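You operate a simulated robot arm through the tools that you are given. There is no shell and no other tool. Be economical: measure what you need, move in short steps, check, and stop when the job is done.

Carry out the task below with a simulated robot arm. There is one attempt and no reset: what you move stays moved.

TASK
Pick the sound potatoes into the green crate, then start the waste belt.
Fine: green and rotten ones and clods stay on the belt; bruise none; leave it running.

Only the result counts: the job must be done as asked and must still hold three seconds after the hand-in. Knocking over, shifting, dropping, spilling or breaking anything else fails it.

THE ROBOT
A 7-joint arm with a two-finger parallel gripper, fixed in place. Base frame: the origin is at the foot of the arm, x ahead of it, y to its left, z up. Readings come in m, degrees, newtons and seconds.
With the tool pointing down near the work surface it reaches from about 0.1 to 0.7 m from the base axis. Its first joint turns from -115.0 to 115.0 degrees. Payload 3.91 kg.
Tool frame: the origin (TCP) lies between the finger pads and is the grasp point; the fingertips stand 0.03 m ahead of it; z points along the fingers, y is the line along which they close. Largest opening 0.11 m; finger width 0.02, thickness 0.01; the body of the gripper, 0.048 by 0.112 m, starts 0.055 m behind the TCP.
Orientation is that of the tool frame in the base frame, as a unit quaternion [w, x, y, z]. With the fingers straight down and closing along the base's y, the tool's x points along the base's -x, its y along +y and its z along -z.

THE INTERFACE
- The arm moves only by the tool jog_arm. Its argument "deltas" is a list of rows, each a list of 3 entries, a list of its own where there are three numbers: the shift along the base's x, y, z in m, then the turn, a rotation vector about the base's x, y, z in degrees, then the closure in counts, from 0 (fully open) to 255 (shut). In form: [[[x, y, z], [wx, wy, wz], fingers], ...]. A call has 1 to 10 rows; each row shifts and turns the commanded pose from where the row before left it. Rows are played at 5 a second. More than 0.05 m and 8.6 degrees between two rows, or a gripper value outside its range, and nothing of the call is played. A pose out of reach is approached as far as the arm can. The call stops where the force on the tool passes 40 N (or 10 N more than at its start, if that is more) or the arm is blocked; 0.2 s more then pass. The fingers move at their own pace (about 0.108 m/s each) and stop on an object; they squeeze with about 21 N. The grip force told is the motor's: it shows also when the fingers shut on nothing. Time passes only in rows, and 0.2 s behind the last, so rows that do not move let the fingers close. It gives the time, the measured TCP pose, the force on the tool (base axes), the opening and the grip force at its end, in the units of the frame above (readings bear some noise), with the torque about the TCP (base axes, N m) and any sound that the robot's microphone picked up, and new pictures: "show" is both (left out), scene, wrist or none.
- Cameras (640 x 400 px; columns grow to the right, rows downward): "scene" is fixed at [0.3924, -0.6473, 1.5328]; the picture's right is [0.99, 0.13, 0.00], its down [0.10, -0.74, -0.66] and it looks along [-0.08, 0.65, -0.75] (base axes); focal length 278 px, centre (320, 200). "wrist" rides on the gripper at [0.072, 0.017, -0.103] in the tool frame; the picture's right is [-0.23, 0.97, 0.00], its down [-0.76, -0.18, -0.62] and it looks along [-0.61, -0.14, 0.78] (tool axes); focal length 222 px, centre (320, 200). There is no depth. A picture from a camera that has moved, and an enlarged one, comes with that camera's place and axes in the base frame and with its lens. The place of the scene camera against the robot may be out by one fixed shift of up to 0.018 m in any direction.
- move_column(by): slides the trunk up (or, below 0, down) by that many m; the arm rides with it, the base frame stays. It gives what a move gives, with no picture.
- zoom(camera, box): a new picture of the part [left, top, right, bottom] of that camera's present view, enlarged. It takes no simulated time.
- sign_off(): hands the job in; it is judged then, once.

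Work in short steps. Places have to be worked out from the pictures, the camera data and where the tool is seen: move nearer, look again, correct. Check each grasp and each placing, and mend what went wrong. You have 120 turns and 200 pictures in all, those below and enlarged ones among them. Open the gripper and draw the arm clear of the work before you hand the job in, unless the task says otherwise.

The tools are called after "Call:" as a command line: name --argument value ..., lists and objects as JSON in quotes. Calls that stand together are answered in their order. jog_arm: Moves the arm, as the interface text tells. Its arguments: {"type":"object","properties":{"deltas":{"type":"array","items":{"type":"array"}},"show":{"type":"string","enum":["both","scene","wrist","none"]}},"required":["deltas"]} The other tools are called the same way: move_column (by) slides the trunk up or down; zoom (camera, box) takes an enlarged picture of a part of a camera's view; sign_off () hands the job in.

At the start:

```text
time: 0.0
tcp_pos: [0.2255, 0.427, 1.0959]
tcp_rot: [0.0, -0.001, 1.0, 0.0]
contact_force: [0.1, 0.1, 0.4]
moment: [-0.05, 0.0, 0.03]
grip_width: 0.1103
finger_force: 0.1
trunk travel left (down, up): [-0.8, 0.19]
```

scene: 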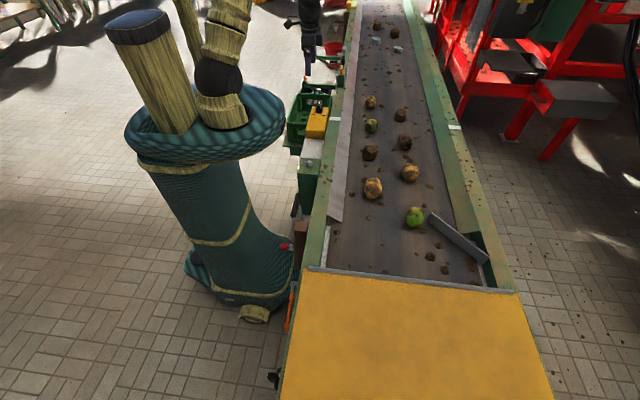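
wrist: 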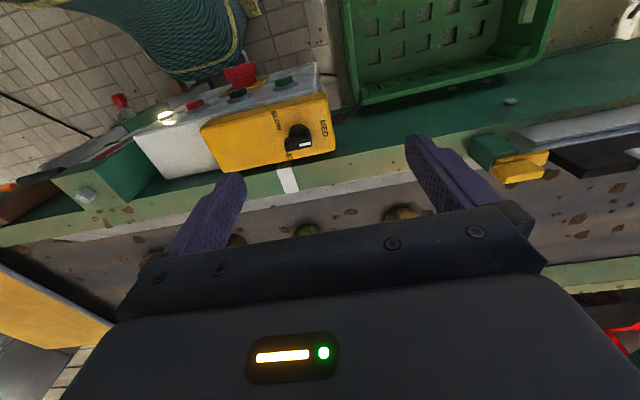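

I begin by looking closer at the belt objects and at the control box.

Call:
zoom --camera "scene" --box '[330, 80, 490, 180]'

Call:
zoom --camera "scene" --box '[330, 160, 490, 260]'

Call:
zoom --camera "scene" --box '[270, 70, 370, 170]'

Call:
zoom --camera "wrist" --box '[100, 60, 360, 222]'

Call:
zoom --camera "scene" --box '[330, 0, 490, 100]'

```text
4.00 times, centred on (410, 130) of scene
camera zoom: at [0.3924, -0.6473, 1.5328], right [0.99, 0.13, 0.0], down [0.1, -0.74, -0.66], along [-0.08, 0.65, -0.75], focal length 1112 px, centre (-40, 480)
```

zoom: 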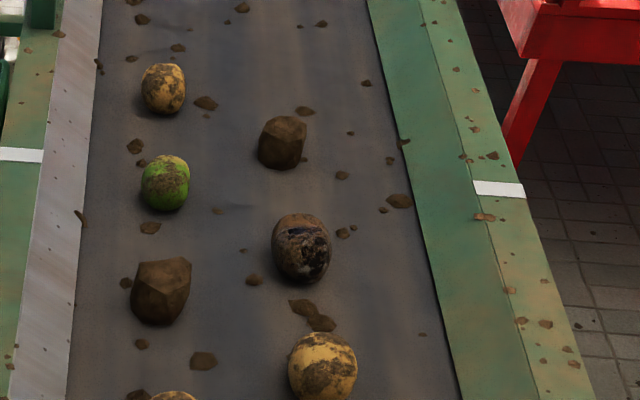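

```text
4.00 times, centred on (410, 210) of scene
camera zoom: at [0.3924, -0.6473, 1.5328], right [0.99, 0.13, 0.0], down [0.1, -0.74, -0.66], along [-0.08, 0.65, -0.75], focal length 1112 px, centre (-40, 160)
```

zoom: 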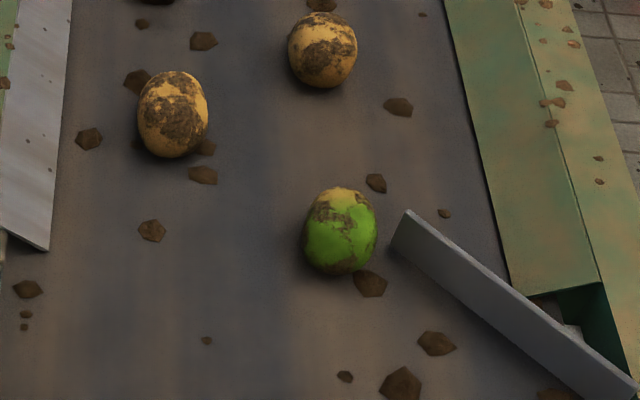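

```text
4.00 times, centred on (320, 120) of scene
camera zoom: at [0.3924, -0.6473, 1.5328], right [0.99, 0.13, 0.0], down [0.1, -0.74, -0.66], along [-0.08, 0.65, -0.75], focal length 1112 px, centre (320, 520)
```

zoom: 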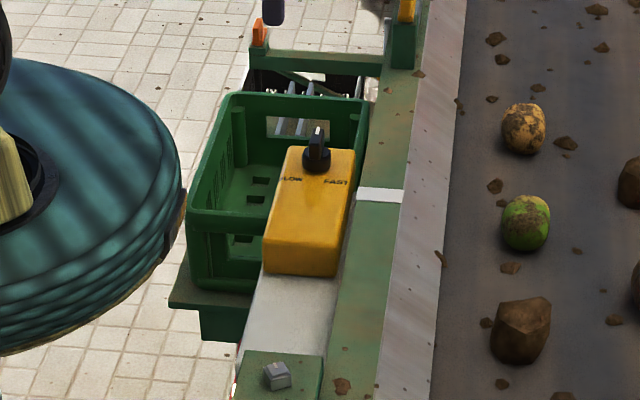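

```text
2.46 times, centred on (230, 141) of wrist
camera zoom: at [0.1535, 0.4441, 1.1991], right [0.23, 0.97, 0.0], down [0.76, -0.18, 0.62], along [0.61, -0.14, -0.78], focal length 547 px, centre (542, 345)
```

zoom: 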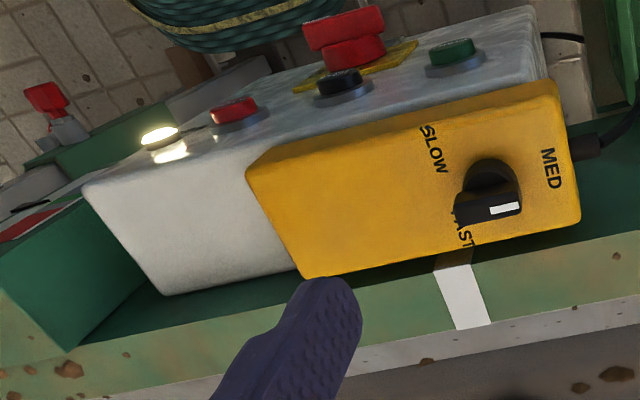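

```text
4.00 times, centred on (410, 50) of scene
camera zoom: at [0.3924, -0.6473, 1.5328], right [0.99, 0.13, 0.0], down [0.1, -0.74, -0.66], along [-0.08, 0.65, -0.75], focal length 1112 px, centre (-40, 800)
```

zoom: 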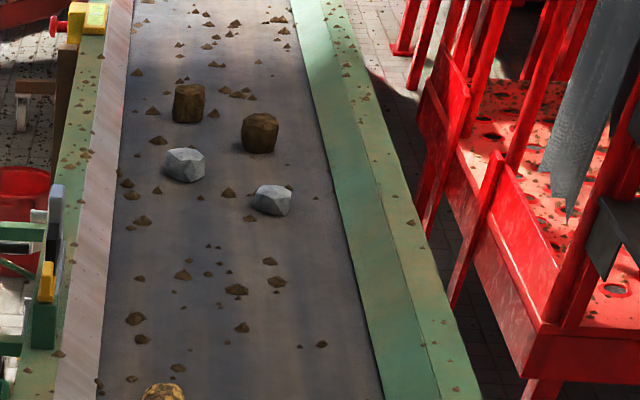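

Three sound candidates lie near (0.477,0.54), (0.49,0.0), (0.61,0.085), with the belt near z 0.85. I'll zoom hard on the panel and crate for labels.

Call:
zoom --camera "wrist" --box '[130, 60, 330, 185]'

Call:
zoom --camera "wrist" --box '[0, 80, 160, 240]'

Call:
zoom --camera "scene" --box '[260, 130, 350, 270]'

Call:
zoom --camera "scene" --box '[280, 20, 380, 100]'

Call:
zoom --camera "scene" --box '[230, 200, 350, 400]'

```text
3.20 times, centred on (230, 122) of wrist
camera zoom: at [0.1535, 0.4441, 1.1991], right [0.23, 0.97, 0.0], down [0.76, -0.18, 0.62], along [0.61, -0.14, -0.78], focal length 711 px, centre (608, 448)
```

zoom: 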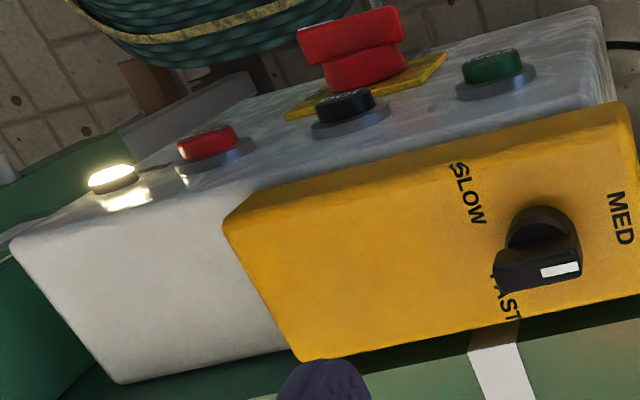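

```text
2.50 times, centred on (80, 160) of wrist
camera zoom: at [0.1535, 0.4441, 1.1991], right [0.23, 0.97, 0.0], down [0.76, -0.18, 0.62], along [0.61, -0.14, -0.78], focal length 555 px, centre (920, 300)
```

zoom: 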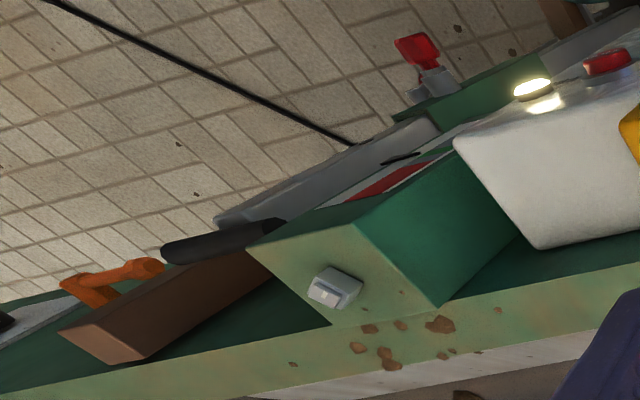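

```text
2.86 times, centred on (305, 200) of scene
camera zoom: at [0.3924, -0.6473, 1.5328], right [0.99, 0.13, 0.0], down [0.1, -0.74, -0.66], along [-0.08, 0.65, -0.75], focal length 794 px, centre (363, 200)
```

zoom: 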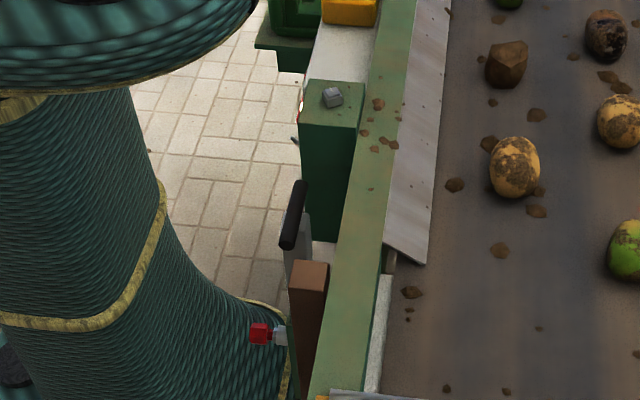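

```text
5.00 times, centred on (330, 60) of scene
camera zoom: at [0.3924, -0.6473, 1.5328], right [0.99, 0.13, 0.0], down [0.1, -0.74, -0.66], along [-0.08, 0.65, -0.75], focal length 1389 px, centre (270, 900)
```

zoom: 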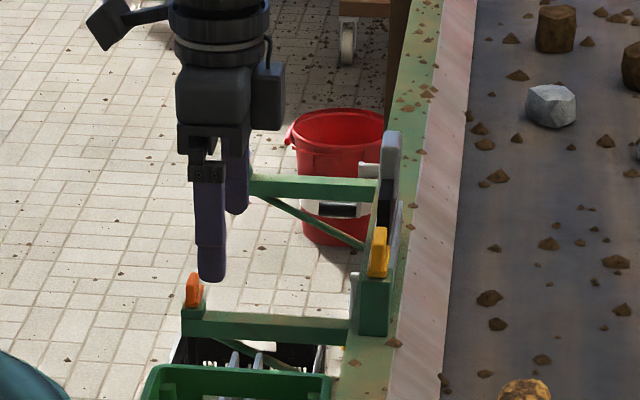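

```text
2.00 times, centred on (290, 300) of scene
camera zoom: at [0.3924, -0.6473, 1.5328], right [0.99, 0.13, 0.0], down [0.1, -0.74, -0.66], along [-0.08, 0.65, -0.75], focal length 556 px, centre (380, 0)
```

zoom: 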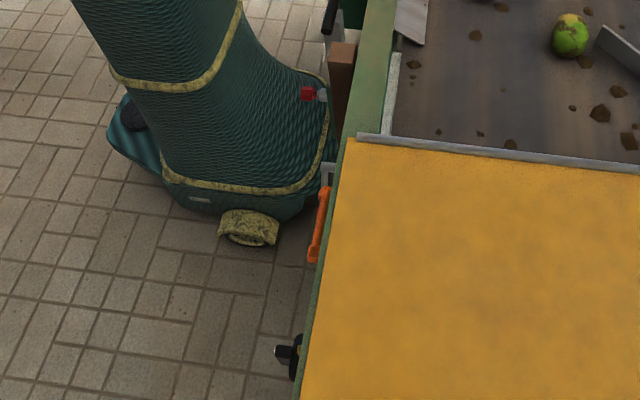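

The panel has several buttons facing the arm; I move back toward the base to see it frontally.

Call:
jog_arm --deltas '[[[-0.04, -0.02, 0], [0, 0, 0], 0], [[-0.04, -0.02, 0], [0, 0, 0], 0], [[-0.04, -0.02, 0], [0, 0, 0], 0], [[0, 0, 0], [0, 0, 0], 0]]' --show "wrist"

```text
time: 1.0
tcp_pos: [0.106, 0.3699, 1.0958]
tcp_rot: [-0.001, 0.001, 1.0, 0.0]
contact_force: [0.8, -0.8, 0.0]
moment: [-0.03, 0.02, -0.01]
grip_width: 0.11
finger_force: 0.1
trunk travel left (down, up): [-0.8, 0.19]
camera wrist: at [0.0345, 0.3874, 1.1986], right [0.23, 0.97, 0.0], down [0.76, -0.18, 0.62], along [0.61, -0.14, -0.78], focal length 222 px, centre (320, 200)
```

wrist: 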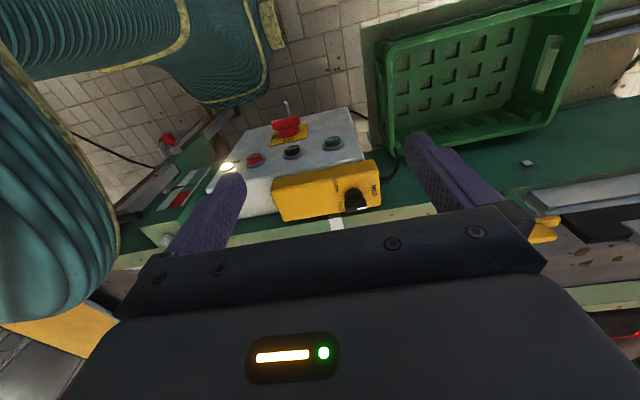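

Call:
zoom --camera "wrist" --box '[200, 85, 400, 225]'

Call:
zoom --camera "wrist" --box '[110, 100, 250, 240]'

Call:
zoom --camera "wrist" --box '[235, 95, 355, 175]'

```text
2.86 times, centred on (300, 155) of wrist
camera zoom: at [0.0345, 0.3874, 1.1986], right [0.23, 0.97, 0.0], down [0.76, -0.18, 0.62], along [0.61, -0.14, -0.78], focal length 635 px, centre (377, 329)
```

zoom: 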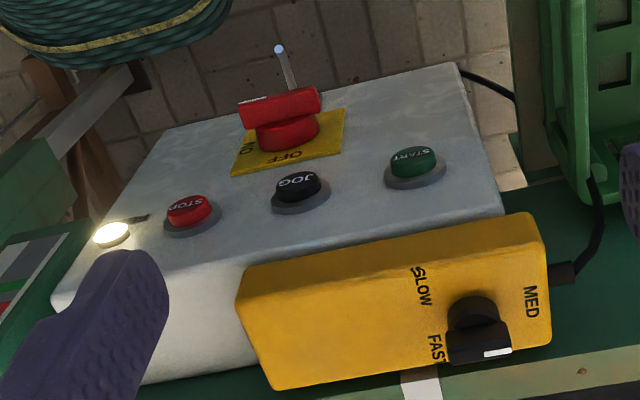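

```text
2.86 times, centred on (180, 170) of wrist
camera zoom: at [0.0345, 0.3874, 1.1986], right [0.23, 0.97, 0.0], down [0.76, -0.18, 0.62], along [0.61, -0.14, -0.78], focal length 635 px, centre (720, 286)
```

zoom: 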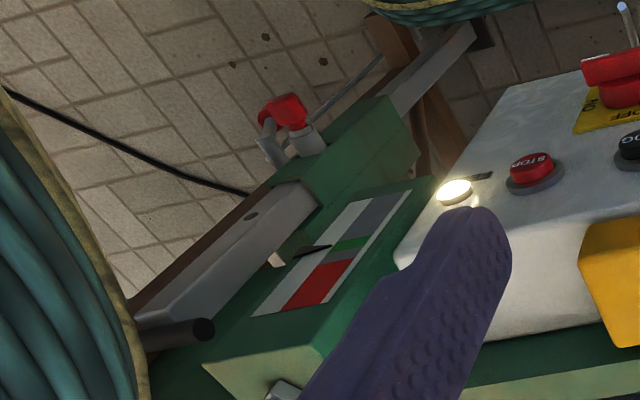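

```text
5.00 times, centred on (295, 135) of wrist
camera zoom: at [0.0345, 0.3874, 1.1986], right [0.23, 0.97, 0.0], down [0.76, -0.18, 0.62], along [0.61, -0.14, -0.78], focal length 1111 px, centre (445, 525)
```

zoom: 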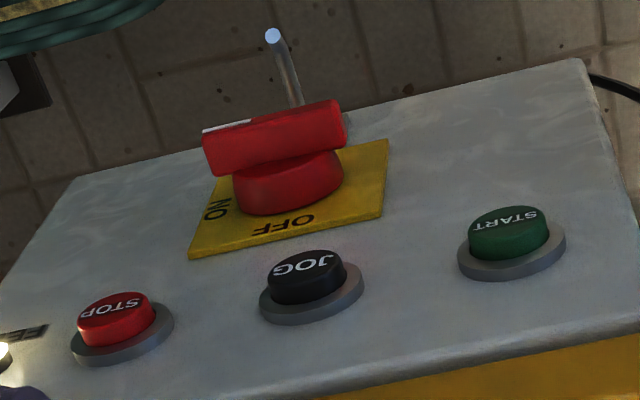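

Panel: STOP, JOG, START, a main switch (ON/OFF), and a speed knob. I shift sideways so the lamp label and the metal lever appear between the fingers.

Call:
jog_arm --deltas '[[[0, -0.04, 0.0], [0, 0, 0], 0], [[0, -0.04, 0.0], [0, 0, 0], 0], [[0, 0, 0], [0, 0, 0], 0]]' --show "wrist"

Call:
zoom --camera "wrist" --box '[220, 80, 420, 205]'

Call:
zoom --camera "wrist" --box '[230, 130, 310, 180]'

Call:
zoom --camera "wrist" --box '[170, 100, 270, 240]'

```text
time: 1.8
tcp_pos: [0.1055, 0.2867, 1.0994]
tcp_rot: [0.0, 0.0, 1.0, 0.0]
contact_force: [-0.1, -0.2, -0.4]
moment: [-0.02, -0.03, -0.01]
grip_width: 0.11
finger_force: 0.0
trunk travel left (down, up): [-0.8, 0.19]
camera wrist: at [0.0337, 0.3048, 1.2016], right [0.23, 0.97, 0.0], down [0.76, -0.18, 0.62], along [0.61, -0.14, -0.78], focal length 222 px, centre (320, 200)
```

wrist: 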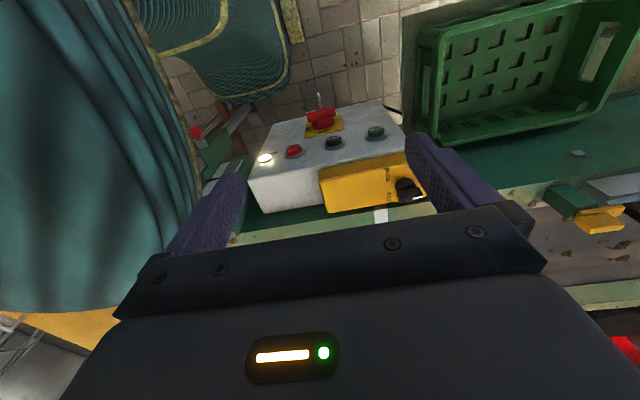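

```text
3.20 times, centred on (320, 142) of wrist
camera zoom: at [0.0337, 0.3048, 1.2016], right [0.23, 0.97, 0.0], down [0.76, -0.18, 0.62], along [0.61, -0.14, -0.78], focal length 711 px, centre (320, 384)
```

zoom: 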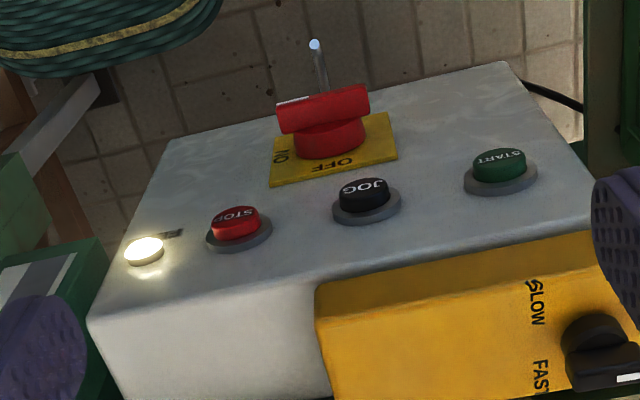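

```text
8.00 times, centred on (270, 155) of wrist
camera zoom: at [0.0337, 0.3048, 1.2016], right [0.23, 0.97, 0.0], down [0.76, -0.18, 0.62], along [0.61, -0.14, -0.78], focal length 1777 px, centre (720, 560)
```

zoom: 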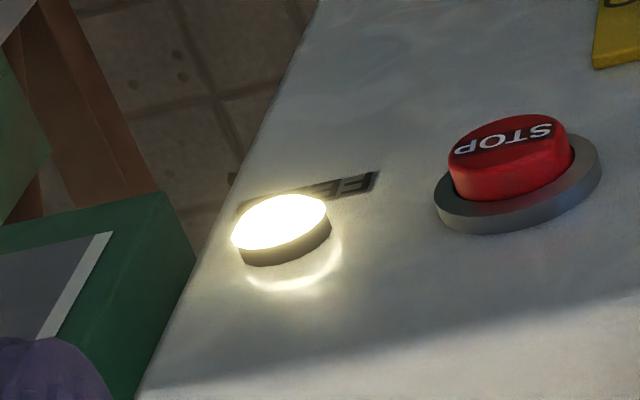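

```text
2.86 times, centred on (220, 170) of wrist
camera zoom: at [0.0337, 0.3048, 1.2016], right [0.23, 0.97, 0.0], down [0.76, -0.18, 0.62], along [0.61, -0.14, -0.78], focal length 635 px, centre (606, 286)
```

zoom: 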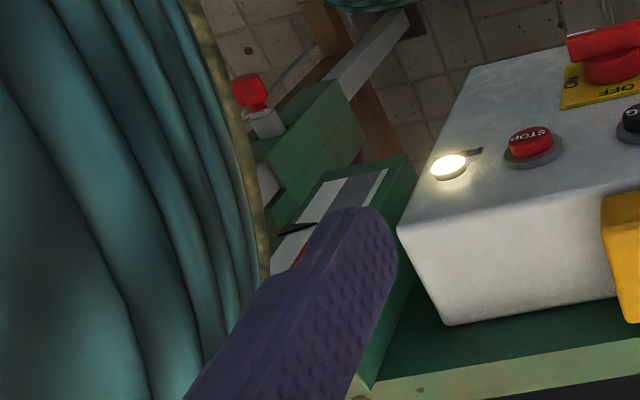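

The main switch pointer is at ON, the lamp is lit, and START is the green button. Next I move over the belt to inspect the potatoes with the wrist camera.

Call:
jog_arm --deltas '[[[0.035, -0.02, 0], [0, 0, 0], 0], [[0.035, -0.025, 0], [0, 0, 0], 0], [[0.035, -0.025, 0], [0, 0, 0], 0], [[0.035, -0.025, 0], [0, 0, 0], 0], [[0.035, -0.025, 0], [0, 0, 0], 0], [[0.035, -0.025, 0], [0, 0, 0], 0], [[0.035, -0.025, 0], [0, 0, 0], 0], [[0.035, -0.025, 0], [0, 0, 0], 0], [[0.035, -0.025, 0], [0, 0, 0], 0], [[0.035, -0.025, 0], [0, 0, 0], 0]]' --show "wrist"

```text
time: 4.0
tcp_pos: [0.4601, 0.0466, 1.1012]
tcp_rot: [-0.001, 0.0, 1.0, 0.0]
contact_force: [0.4, 0.3, 0.3]
moment: [-0.03, 0.0, 0.01]
grip_width: 0.1103
finger_force: 0.0
out of reach, approached as far as the arm can: row 3
trunk travel left (down, up): [-0.8, 0.19]
camera wrist: at [0.3884, 0.0638, 1.2037], right [0.23, 0.97, 0.0], down [0.76, -0.18, 0.62], along [0.61, -0.14, -0.78], focal length 222 px, centre (320, 200)
```

wrist: 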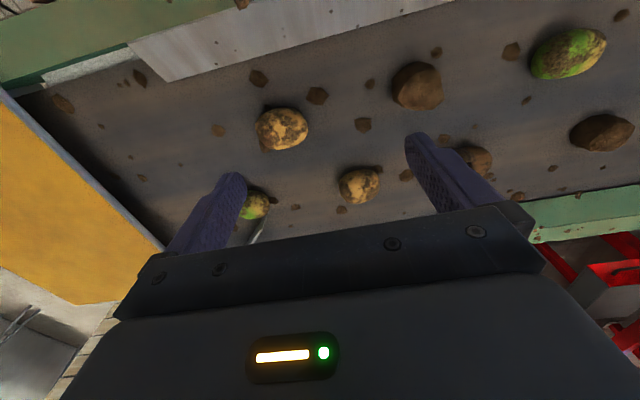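

I zoom on the two nearest candidates to judge their soundness and shape.

Call:
zoom --camera "wrist" --box '[240, 90, 400, 220]'

Call:
zoom --camera "scene" --box '[340, 150, 440, 210]'

```text
3.08 times, centred on (320, 155) of wrist
camera zoom: at [0.3884, 0.0638, 1.2037], right [0.23, 0.97, 0.0], down [0.76, -0.18, 0.62], along [0.61, -0.14, -0.78], focal length 684 px, centre (320, 338)
```

zoom: 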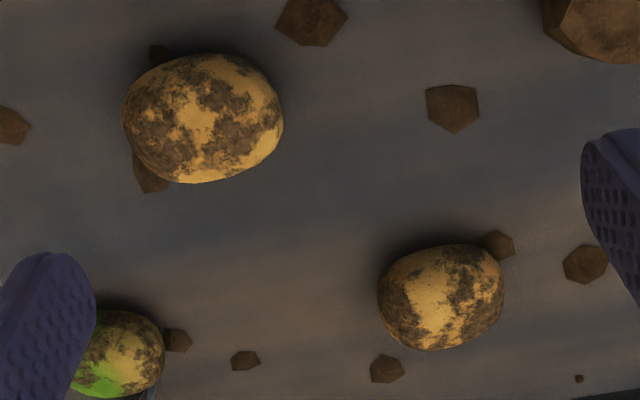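

```text
6.40 times, centred on (390, 180) of scene
camera zoom: at [0.3924, -0.6473, 1.5328], right [0.99, 0.13, 0.0], down [0.1, -0.74, -0.66], along [-0.08, 0.65, -0.75], focal length 1778 px, centre (-128, 328)
```

zoom: 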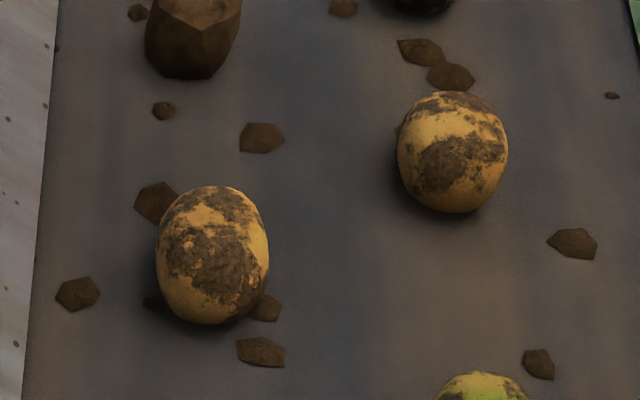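

Both are sound with only soil on them, and they are elongated roughly along y. I turn the tool +90° about z to grip across the short axis, moving over the nearest potato at (0.487,-0.01).

Call:
jog_arm --deltas '[[[0.0026, -0.0056, -0.006], [0, 0, 8.5], 0], [[0.0026, -0.0056, -0.006], [0, 0, 8.5], 0], [[0.0026, -0.0056, -0.006], [0, 0, 8.5], 0], [[0.0026, -0.0056, -0.006], [0, 0, 8.5], 0], [[0.0026, -0.0056, -0.006], [0, 0, 8.5], 0], [[0.0026, -0.0056, -0.006], [0, 0, 8.5], 0], [[0.0026, -0.0056, -0.006], [0, 0, 8.5], 0], [[0.0026, -0.0056, -0.006], [0, 0, 8.5], 0], [[0.0026, -0.0056, -0.006], [0, 0, 8.5], 0], [[0.0026, -0.0056, -0.006], [0, 0, 8.5], 0]]' --show "wrist"

```text
time: 6.2
tcp_pos: [0.485, -0.0106, 1.0376]
tcp_rot: [0.0, -0.676, 0.737, 0.0]
contact_force: [0.6, -0.1, -1.0]
moment: [-0.04, -0.02, -0.04]
grip_width: 0.1101
finger_force: 0.1
trunk travel left (down, up): [-0.8, 0.19]
camera wrist: at [0.4625, -0.0827, 1.1403], right [-0.95, 0.31, 0.0], down [0.24, 0.74, 0.62], along [0.19, 0.59, -0.78], focal length 222 px, centre (320, 200)
```

wrist: 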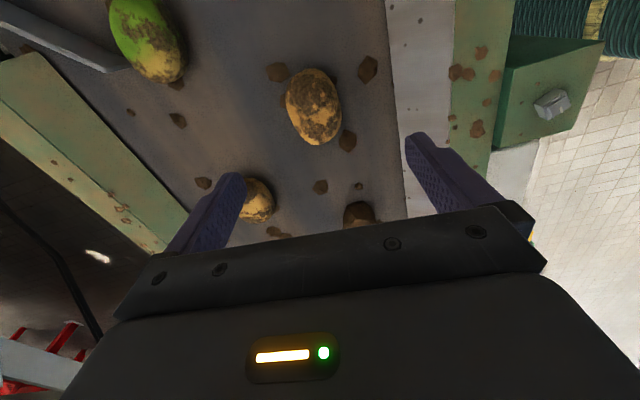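

Triangulation puts this potato near (0.493,-0.017,0.89) and the belt near z 0.865. I finish the turn and descend to 0.95 to check.

Call:
jog_arm --deltas '[[[0.004, -0.003, -0.03], [0, 0, 5], 0], [[0.004, -0.003, -0.03], [0, 0, 0], 0], [[0, 0, -0.028], [0, 0, 0], 0], [[0, 0, 0], [0, 0, 0], 0]]' --show "both"

```text
time: 7.2
tcp_pos: [0.4914, -0.0169, 0.9481]
tcp_rot: [0.0, 0.707, -0.707, 0.0]
contact_force: [-0.4, -0.1, 0.2]
moment: [0.0, 0.01, -0.03]
grip_width: 0.11
finger_force: 0.1
trunk travel left (down, up): [-0.8, 0.19]
camera wrist: at [0.4752, -0.0892, 1.051], right [-0.97, 0.23, 0.0], down [0.18, 0.76, 0.62], along [0.14, 0.61, -0.78], focal length 222 px, centre (320, 200)
```

scene: 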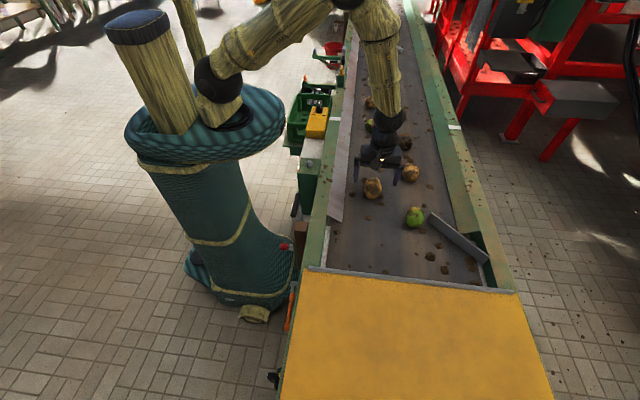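
wrist: 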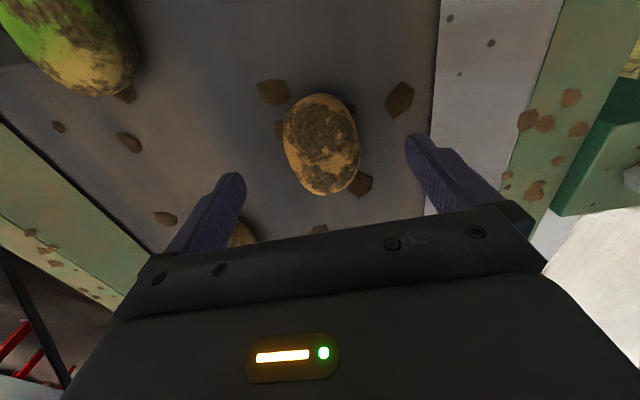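

It sits centred between the fingers at (0.491,-0.017). I descend to z 0.905 and check.

Call:
jog_arm --deltas '[[[0, 0, -0.022], [0, 0, 0], 0], [[0, 0, -0.021], [0, 0, 0], 0], [[0, 0, 0], [0, 0, 0], 60], [[0, 0, 0], [0, 0, 0], 105], [[0, 0, 0], [0, 0, 0], 118], [[0, 0, 0], [0, 0, 0], 118]]' --show "wrist"

```text
time: 8.6
tcp_pos: [0.4906, -0.0181, 0.9064]
tcp_rot: [0.0, -0.707, 0.708, 0.0]
contact_force: [-0.3, 1.1, -0.3]
moment: [0.0, 0.01, -0.01]
grip_width: 0.0591
finger_force: 0.0
trunk travel left (down, up): [-0.8, 0.19]
camera wrist: at [0.474, -0.0905, 1.0091], right [-0.97, 0.23, 0.0], down [0.18, 0.76, 0.62], along [0.14, 0.61, -0.78], focal length 222 px, centre (320, 200)
```

wrist: 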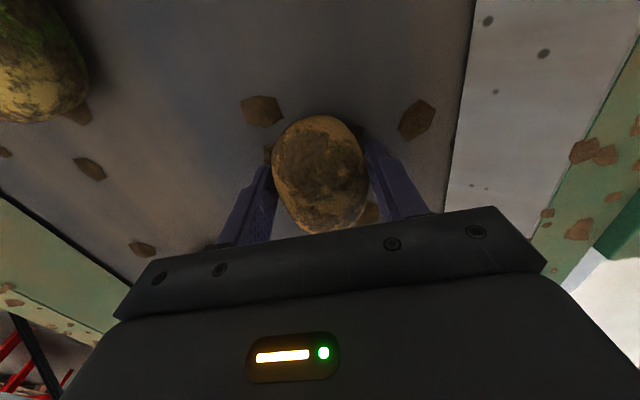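

The fingers straddle it at 59 mm without contact; I tighten in small steps.

Call:
jog_arm --deltas '[[[0, 0, 0], [0, 0, 0], 122], [[0, 0, 0], [0, 0, 0], 126], [[0, 0, 0], [0, 0, 0], 130]]' --show "none"

```text
time: 9.4
tcp_pos: [0.4912, -0.0183, 0.9066]
tcp_rot: [0.0, -0.707, 0.707, 0.0]
contact_force: [-1.3, -0.1, 0.4]
moment: [0.04, -0.01, 0.0]
grip_width: 0.055
finger_force: 21.2
trunk travel left (down, up): [-0.8, 0.19]
```

Gripped at 55 mm with 21 N. I lift it straight up.

Call:
jog_arm --deltas '[[[0, 0, 0.01], [0, 0, 0], 130], [[0, 0, 0.03], [0, 0, 0], 130], [[0, 0, 0.04], [0, 0, 0], 130], [[0, 0, 0.04], [0, 0, 0], 130], [[0, 0, 0.04], [0, 0, 0], 130], [[0, 0, 0.03], [0, 0, 0], 130]]' --show "wrist"

```text
time: 10.8
tcp_pos: [0.4879, -0.0186, 1.0951]
tcp_rot: [-0.001, -0.707, 0.707, 0.0]
contact_force: [-0.7, -0.3, -0.2]
moment: [-0.01, -0.01, -0.01]
grip_width: 0.0539
finger_force: 0.1
trunk travel left (down, up): [-0.8, 0.19]
camera wrist: at [0.4712, -0.0907, 1.1979], right [-0.97, 0.23, 0.0], down [0.18, 0.76, 0.62], along [0.14, 0.61, -0.78], focal length 222 px, centre (320, 200)
```

wrist: 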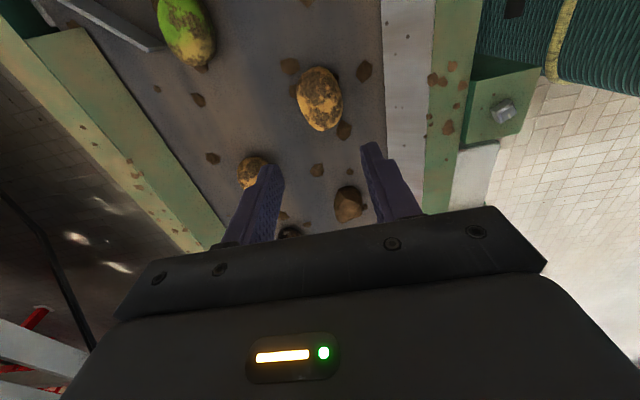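

It slipped out and still lies at about (0.488,-0.015). I'll open, grip lower (z ≈0.896) and let the fingers squeeze fully.

Call:
jog_arm --deltas '[[[0, 0.002, 0], [0, 0, 0], 0], [[0.001, 0, -0.05], [0, 0, 0], 0], [[0.001, 0, -0.05], [0, 0, 0], 0], [[0, 0, -0.04], [0, 0, 0], 0], [[0, 0, 0], [0, 0, 0], 0]]' --show "wrist"

```text
time: 12.0
tcp_pos: [0.4973, -0.0138, 0.9546]
tcp_rot: [0.0, -0.707, 0.707, 0.0]
contact_force: [-0.6, 0.2, -1.3]
moment: [0.0, 0.0, 0.0]
grip_width: 0.1098
finger_force: 0.0
trunk travel left (down, up): [-0.8, 0.19]
camera wrist: at [0.4811, -0.086, 1.0577], right [-0.97, 0.23, 0.0], down [0.18, 0.76, 0.62], along [0.14, 0.61, -0.78], focal length 222 px, centre (320, 200)
```

wrist: 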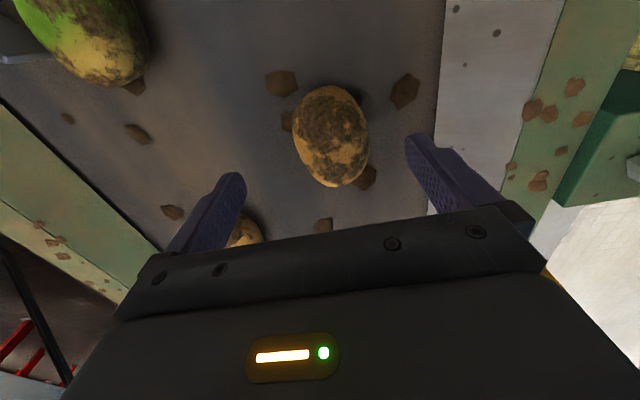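

Potato at (0.488,-0.015); I correct x by −9 mm and descend to 0.896.

Call:
jog_arm --deltas '[[[-0.009, -0.001, -0.02], [0, 0, 0], 0], [[0, 0, -0.02], [0, 0, 0], 0], [[0, 0, -0.012], [0, 0, 0], 0], [[0, 0, -0.006], [0, 0, 0], 0], [[0, 0, 0], [0, 0, 0], 0]]' --show "wrist"

```text
time: 13.2
tcp_pos: [0.4846, -0.0172, 0.8993]
tcp_rot: [-0.001, 0.707, -0.707, 0.0]
contact_force: [1.0, 0.8, 23.5]
moment: [0.13, 1.5, -0.05]
grip_width: 0.1094
finger_force: 0.1
trunk travel left (down, up): [-0.8, 0.19]
camera wrist: at [0.4686, -0.0887, 1.0025], right [-0.97, 0.23, 0.0], down [0.18, 0.76, 0.62], along [0.14, 0.61, -0.78], focal length 222 px, centre (320, 200)
```

wrist: 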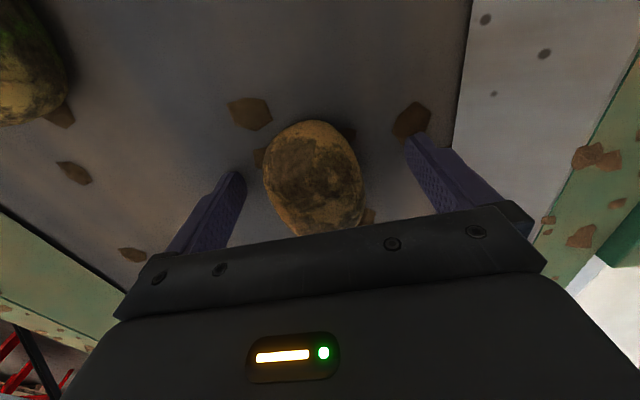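

The −x fingertip presses on something (23 N), probably a soil chip. I rise, narrow the opening first, then lower again.

Call:
jog_arm --deltas '[[[0.002, 0.002, 0.012], [0, 0, 0], 0], [[0, 0, 0], [0, 0, 0], 60], [[0, 0, 0], [0, 0, 0], 80], [[0, 0, -0.006], [0, 0, 0], 80], [[0, 0, -0.003], [0, 0, 0], 80], [[0, 0, 0], [0, 0, 0], 80]]' --show "wrist"

```text
time: 14.6
tcp_pos: [0.4858, -0.0155, 0.901]
tcp_rot: [0.0, 0.707, -0.707, 0.001]
contact_force: [-0.1, 0.0, 0.4]
moment: [-0.02, 0.05, 0.03]
grip_width: 0.0752
finger_force: 0.1
trunk travel left (down, up): [-0.8, 0.19]
camera wrist: at [0.4692, -0.0877, 1.0035], right [-0.97, 0.23, 0.0], down [0.18, 0.76, 0.62], along [0.14, 0.61, -0.78], focal length 222 px, centre (320, 200)
```

wrist: 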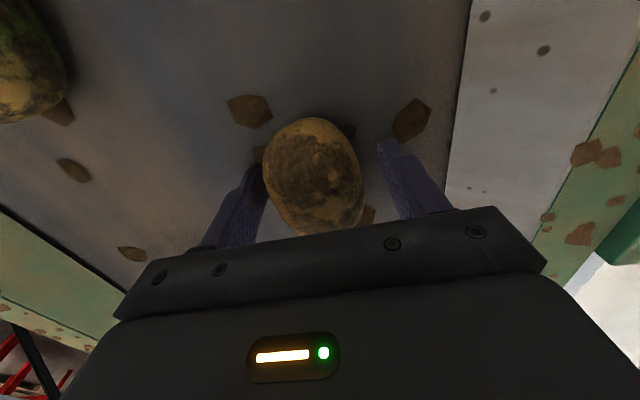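

I shift +3 mm in x to centre, lower a touch, and check force before closing.

Call:
jog_arm --deltas '[[[0.003, 0, 0], [0, 0, 0], 80], [[0, 0, -0.004], [0, 0, 0], 80], [[0, 0, -0.002], [0, 0, 0], 80], [[0, 0, 0], [0, 0, 0], 80]]' --show "none"

```text
time: 15.4
tcp_pos: [0.4896, -0.0148, 0.8996]
tcp_rot: [0.0, 0.707, -0.707, 0.003]
contact_force: [-3.6, -1.0, 27.6]
moment: [0.19, 1.43, 0.09]
grip_width: 0.0771
finger_force: 1.1
trunk travel left (down, up): [-0.8, 0.19]
stopped in row 3: the force on the tool passed its limit at 46 N (the readings are from after the stop); the commanded pose is now the measured one
```

Fingertips reach the belt at about z 0.869, so TCP ≈0.902 is right. I raise slightly and close fully.

Call:
jog_arm --deltas '[[[0, 0, 0.003], [0, 0, 0], 80], [[0, 0, 0], [0, 0, 0], 110], [[0, 0, 0], [0, 0, 0], 125], [[0, 0, 0], [0, 0, 0], 150], [[0, 0, 0], [0, 0, 0], 150]]' --show "wrist"

```text
time: 16.6
tcp_pos: [0.4904, -0.015, 0.9011]
tcp_rot: [0.001, -0.707, 0.707, -0.002]
contact_force: [-0.5, 0.1, -0.5]
moment: [0.0, 0.0, -0.03]
grip_width: 0.0535
finger_force: 20.9
trunk travel left (down, up): [-0.8, 0.19]
camera wrist: at [0.4742, -0.0872, 1.0035], right [-0.97, 0.23, 0.0], down [0.18, 0.76, 0.62], along [0.14, 0.61, -0.78], focal length 222 px, centre (320, 200)
```

wrist: 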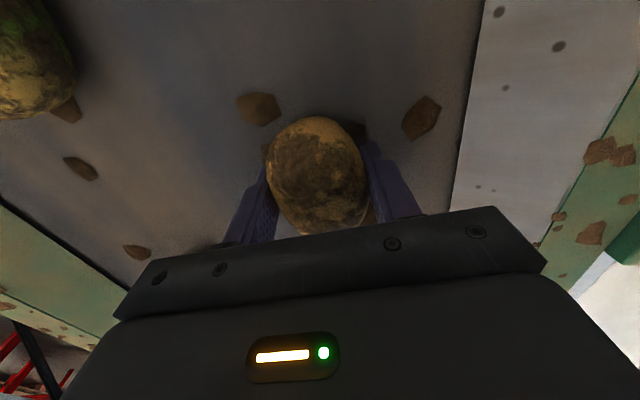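

Gripped at 53.5 mm, 21 N. A short slow lift to test the hold.

Call:
jog_arm --deltas '[[[0, 0, 0.008], [0, 0, 0], 150], [[0, 0, 0.012], [0, 0, 0], 150], [[0, 0, 0.015], [0, 0, 0], 150]]' --show "wrist"

```text
time: 17.4
tcp_pos: [0.4912, -0.017, 0.9369]
tcp_rot: [-0.002, 0.707, -0.707, 0.003]
contact_force: [1.7, -1.6, 5.0]
moment: [-0.04, -0.19, -0.05]
grip_width: 0.0462
finger_force: 1.2
trunk travel left (down, up): [-0.8, 0.19]
camera wrist: at [0.4739, -0.0883, 1.0396], right [-0.97, 0.23, -0.01], down [0.17, 0.76, 0.62], along [0.15, 0.61, -0.78], focal length 222 px, centre (320, 200)
```

wrist: 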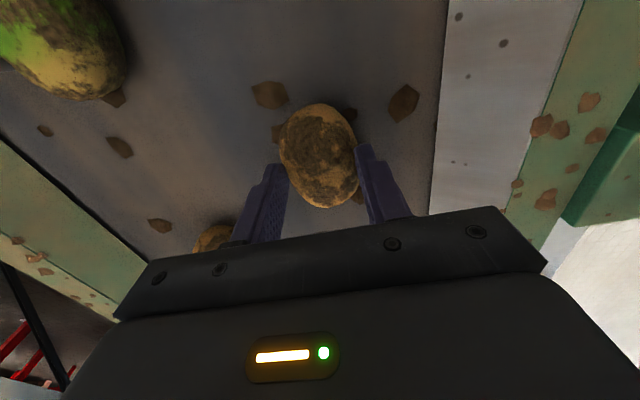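

It squeezed out downward again, so the pads sit above its widest point. I release, move aside and probe the bare belt height with closed fingers.

Call:
jog_arm --deltas '[[[0, 0, 0.0], [0, 0, 0], 90], [[0, 0, 0.025], [0, 0, 0], 90], [[0, -0.04, 0.01], [0, 0, 0], 90], [[0, -0.045, 0], [0, 0, 0], 255], [[0, 0, -0.02], [0, 0, 0], 255], [[0, 0, -0.03], [0, 0, 0], 255], [[0, 0, -0.01], [0, 0, 0], 255], [[0, 0, 0], [0, 0, 0], 255]]' --show "wrist"

```text
time: 19.2
tcp_pos: [0.489, -0.0988, 0.9137]
tcp_rot: [0.0, -0.707, 0.707, -0.002]
contact_force: [1.0, -0.2, -0.9]
moment: [0.0, 0.0, 0.02]
grip_width: 0.0001
finger_force: 20.7
trunk travel left (down, up): [-0.8, 0.19]
camera wrist: at [0.4713, -0.1719, 1.0147], right [-0.97, 0.23, 0.0], down [0.18, 0.76, 0.62], along [0.14, 0.61, -0.78], focal length 222 px, centre (320, 200)
```

wrist: 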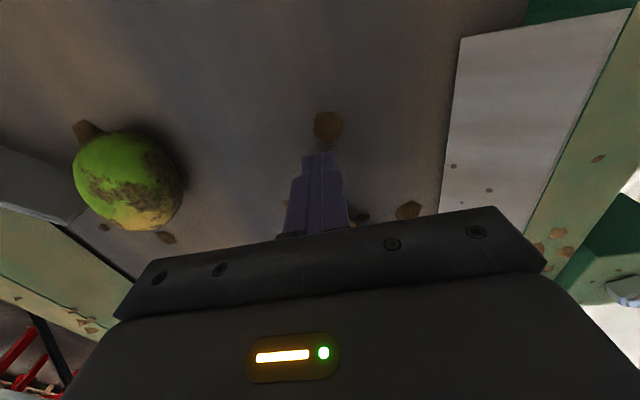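

A chip lies just ahead of the fingertips; I shift +12 mm in y and go down in small steps.

Call:
jog_arm --deltas '[[[0, 0.012, 0], [0, 0, 0], 255], [[0, 0, -0.006], [0, 0, 0], 255], [[0, 0, -0.004], [0, 0, 0], 255], [[0, 0, -0.004], [0, 0, 0], 255], [[0, 0, -0.004], [0, 0, 0], 255], [[0, 0, -0.004], [0, 0, 0], 255], [[0, 0, -0.004], [0, 0, 0], 255]]' --show "none"

```text
time: 20.4
tcp_pos: [0.4902, -0.0865, 0.9003]
tcp_rot: [-0.002, 0.707, -0.707, 0.005]
contact_force: [-9.7, 1.9, 27.5]
moment: [0.34, 0.51, 0.08]
grip_width: 0.0
finger_force: 20.7
trunk travel left (down, up): [-0.8, 0.19]
stopped in row 5: the force on the tool passed its limit at 48 N (the readings are from after the stop); the commanded pose is now the measured one
```

Belt is at about z 0.870, so tips cannot go lower. I retreat upward, open, and look at the finger shape and the potato closely from both cameras.

Call:
jog_arm --deltas '[[[0, 0, 0.03], [0, 0, 0], 255], [[0, 0.0, 0.04], [0, 0, 0], 90], [[0, 0.04, 0.0], [0, 0, 0], 90], [[0, 0.034, 0], [0, 0, 0], 90], [[0, 0, 0], [0, 0, 0], 90]]' --show "wrist"

Call:
zoom --camera "scene" --box '[340, 120, 440, 220]'

Call:
zoom --camera "wrist" --box '[200, 80, 440, 260]'

```text
time: 21.6
tcp_pos: [0.4931, -0.0132, 0.9693]
tcp_rot: [-0.003, 0.708, -0.707, 0.004]
contact_force: [-0.2, -0.1, -0.6]
moment: [-0.02, -0.03, 0.0]
grip_width: 0.0713
finger_force: 0.1
trunk travel left (down, up): [-0.8, 0.19]
camera wrist: at [0.4753, -0.0855, 1.0713], right [-0.97, 0.23, -0.01], down [0.17, 0.76, 0.62], along [0.15, 0.6, -0.78], focal length 222 px, centre (320, 200)
```

wrist: 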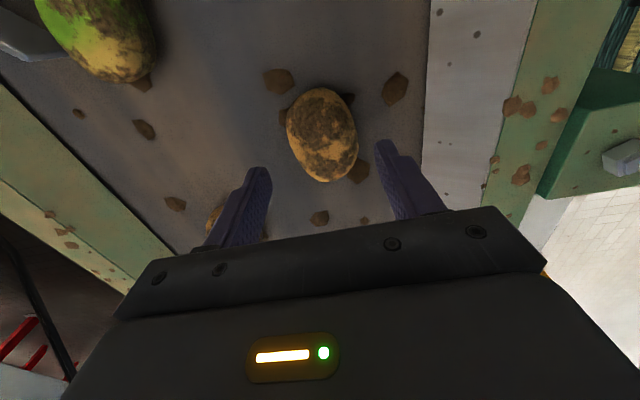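

```text
4.00 times, centred on (390, 170) of scene
camera zoom: at [0.3924, -0.6473, 1.5328], right [0.99, 0.13, 0.0], down [0.1, -0.74, -0.66], along [-0.08, 0.65, -0.75], focal length 1112 px, centre (40, 320)
```

zoom: 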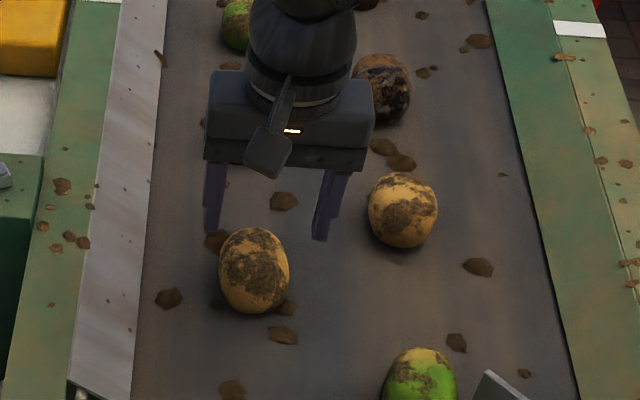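

```text
2.22 times, centred on (320, 170) of wrist
camera zoom: at [0.4753, -0.0855, 1.0713], right [-0.97, 0.23, -0.01], down [0.17, 0.76, 0.62], along [0.15, 0.6, -0.78], focal length 494 px, centre (320, 267)
```

zoom: 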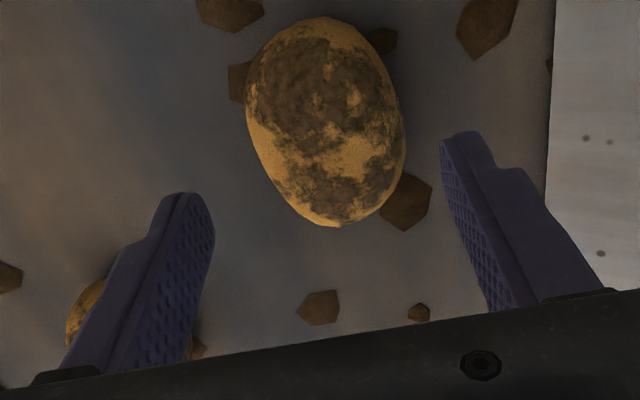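

Finger pads taper slightly at the tips; scene data suggests the potato centre is nearer y=-0.011. I regrip there with the TCP as low as possible and full closure, and then look before lifting.

Call:
jog_arm --deltas '[[[-0.002, 0.002, -0.03], [0, 0, 0], 70], [[0, 0, -0.03], [0, 0, 0], 70], [[0, 0, -0.005], [0, 0, 0], 70], [[0, 0, -0.002], [0, 0, 0], 70], [[0, 0, 0], [0, 0, 0], 70]]' --show "wrist"

Call:
zoom --camera "scene" --box '[345, 150, 425, 210]'

```text
time: 22.8
tcp_pos: [0.491, -0.0124, 0.9014]
tcp_rot: [-0.002, 0.708, -0.706, 0.004]
contact_force: [-0.7, 0.3, -0.1]
moment: [0.0, 0.01, -0.05]
grip_width: 0.0798
finger_force: 0.0
trunk travel left (down, up): [-0.8, 0.19]
camera wrist: at [0.474, -0.0836, 1.0042], right [-0.97, 0.23, -0.01], down [0.17, 0.76, 0.62], along [0.15, 0.6, -0.78], focal length 222 px, centre (320, 200)
```

wrist: 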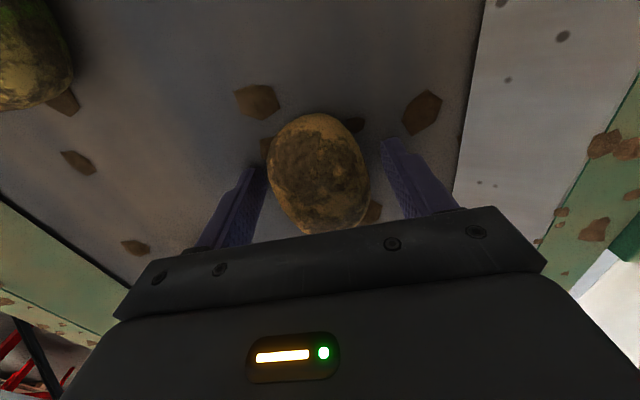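

```text
6.67 times, centred on (385, 180) of scene
camera zoom: at [0.3924, -0.6473, 1.5328], right [0.99, 0.13, 0.0], down [0.1, -0.74, -0.66], along [-0.08, 0.65, -0.75], focal length 1853 px, centre (-113, 333)
```

zoom: 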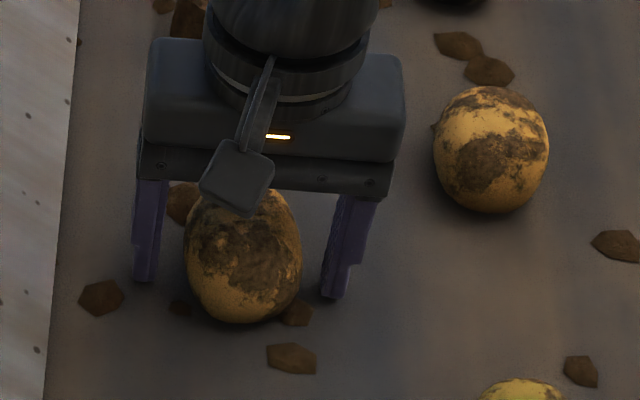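

The potato is now well centred between the tips. I close fully and lift a few millimetres.

Call:
jog_arm --deltas '[[[0, 0, 0], [0, 0, 0], 110], [[0, 0, 0], [0, 0, 0], 255], [[0, 0, 0], [0, 0, 0], 255], [[0, 0, 0], [0, 0, 0], 255], [[0, 0, 0.004], [0, 0, 0], 255], [[0, 0, 0.004], [0, 0, 0], 255], [[0, 0, 0], [0, 0, 0], 255]]' --show "wrist"

Call:
zoom --camera "scene" --box '[345, 150, 425, 210]'

```text
time: 24.4
tcp_pos: [0.49, -0.0122, 0.9089]
tcp_rot: [0.001, -0.707, 0.708, -0.004]
contact_force: [-0.5, -0.9, -0.7]
moment: [-0.02, -0.03, 0.02]
grip_width: 0.0537
finger_force: 21.3
trunk travel left (down, up): [-0.8, 0.19]
camera wrist: at [0.4737, -0.0831, 1.0106], right [-0.97, 0.23, -0.01], down [0.17, 0.76, 0.62], along [0.15, 0.6, -0.78], focal length 222 px, centre (320, 200)
```

wrist: 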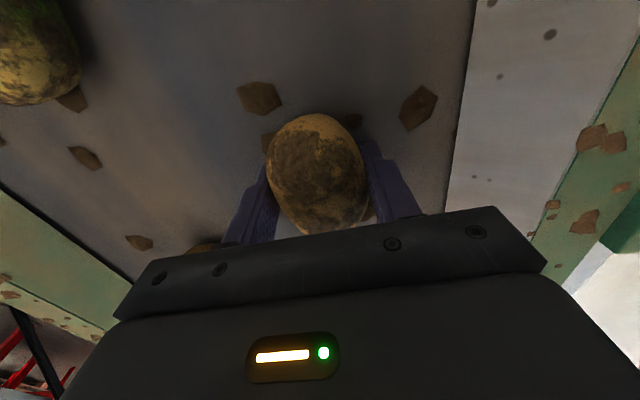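

```text
6.67 times, centred on (385, 180) of scene
camera zoom: at [0.3924, -0.6473, 1.5328], right [0.99, 0.13, 0.0], down [0.1, -0.74, -0.66], along [-0.08, 0.65, -0.75], focal length 1853 px, centre (-113, 333)
```

zoom: 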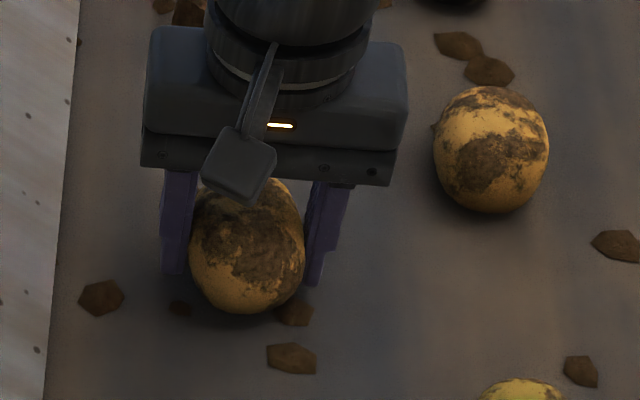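

It rises with the gripper this time. I continue lifting slowly.

Call:
jog_arm --deltas '[[[0, 0, 0.006], [0, 0, 0], 255], [[0, 0, 0.006], [0, 0, 0], 255], [[0, 0, 0.008], [0, 0, 0], 255], [[0, 0, 0.01], [0, 0, 0], 255], [[0, 0, 0.01], [0, 0, 0], 255], [[0, 0, 0], [0, 0, 0], 255]]' --show "wrist"

```text
time: 25.8
tcp_pos: [0.4912, -0.0098, 0.9478]
tcp_rot: [-0.001, 0.708, -0.707, 0.004]
contact_force: [-0.2, -0.2, -2.0]
moment: [-0.01, -0.01, 0.0]
grip_width: 0.0536
finger_force: 21.2
trunk travel left (down, up): [-0.8, 0.19]
camera wrist: at [0.4734, -0.0823, 1.0497], right [-0.97, 0.23, -0.01], down [0.17, 0.76, 0.62], along [0.15, 0.6, -0.78], focal length 222 px, centre (320, 200)
```

wrist: 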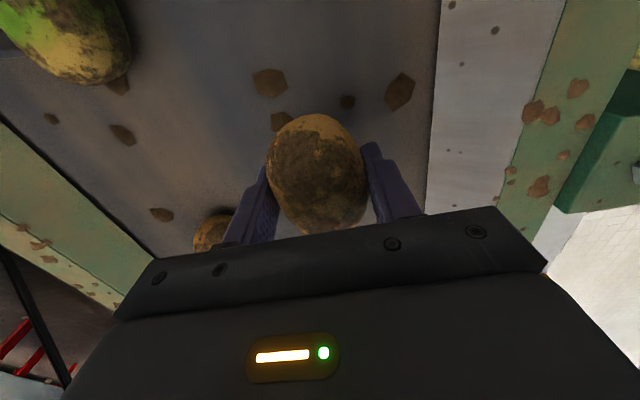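

Firm hold (2 N weight). I carry it at safe height toward the crate, which I estimate around (0.18,0.65) with rim near z 0.75.

Call:
jog_arm --deltas '[[[0, 0, 0.03], [0, 0, 0], 255], [[0, 0, 0.04], [0, 0, 0], 255], [[-0.01, 0.02, 0.03], [0, 0, 0], 255], [[-0.018, 0.035, 0], [0, 0, 0], 255], [[-0.018, 0.035, 0], [0, 0, 0], 255], [[-0.018, 0.035, 0], [0, 0, 0], 255], [[-0.018, 0.035, 0], [0, 0, 0], 255], [[-0.018, 0.035, 0], [0, 0, 0], 255], [[-0.018, 0.035, 0], [0, 0, 0], 255], [[-0.018, 0.035, 0], [0, 0, 0], 255]]' --show "none"

Call:
jog_arm --deltas '[[[-0.018, 0.035, 0], [0, 0, 0], 255], [[-0.018, 0.035, 0], [0, 0, 0], 255], [[-0.018, 0.035, 0], [0, 0, 0], 255], [[-0.018, 0.035, 0], [0, 0, 0], 255], [[-0.018, 0.035, 0], [0, 0, 0], 255], [[-0.018, 0.035, 0], [0, 0, 0], 255], [[-0.018, 0.035, 0], [0, 0, 0], 255], [[-0.018, 0.035, 0], [0, 0, 0], 255], [[0, 0.03, 0], [0, 0, 0], 255], [[0, 0, 0], [0, 0, 0], 255]]' --show "both"

```text
time: 28.0
tcp_pos: [0.3531, 0.2529, 1.0457]
tcp_rot: [0.002, -0.707, 0.707, -0.004]
contact_force: [0.2, -0.7, -0.6]
moment: [-0.01, -0.02, -0.02]
grip_width: 0.0533
finger_force: 21.4
trunk travel left (down, up): [-0.8, 0.19]
```

```text
time: 30.2
tcp_pos: [0.2088, 0.5633, 1.0501]
tcp_rot: [-0.002, 0.708, -0.706, 0.004]
contact_force: [-0.7, 0.3, -0.6]
moment: [0.05, 0.01, 0.01]
grip_width: 0.0535
finger_force: 20.8
trunk travel left (down, up): [-0.8, 0.19]
camera wrist: at [0.1919, 0.491, 1.1534], right [-0.97, 0.23, -0.01], down [0.17, 0.76, 0.62], along [0.15, 0.6, -0.78], focal length 222 px, centre (320, 200)
```

scene: 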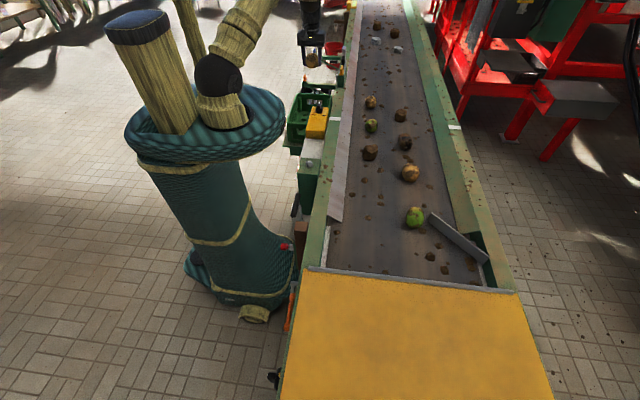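
wrist: 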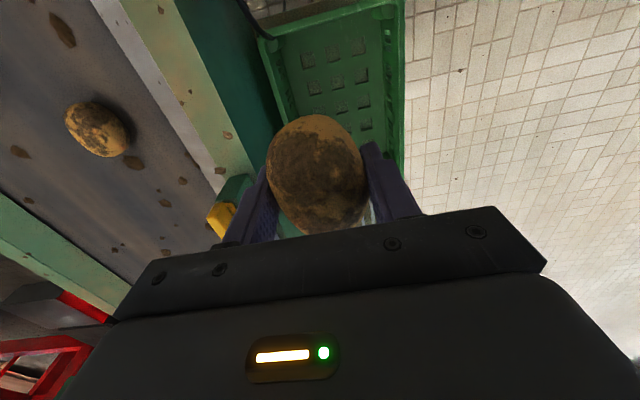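

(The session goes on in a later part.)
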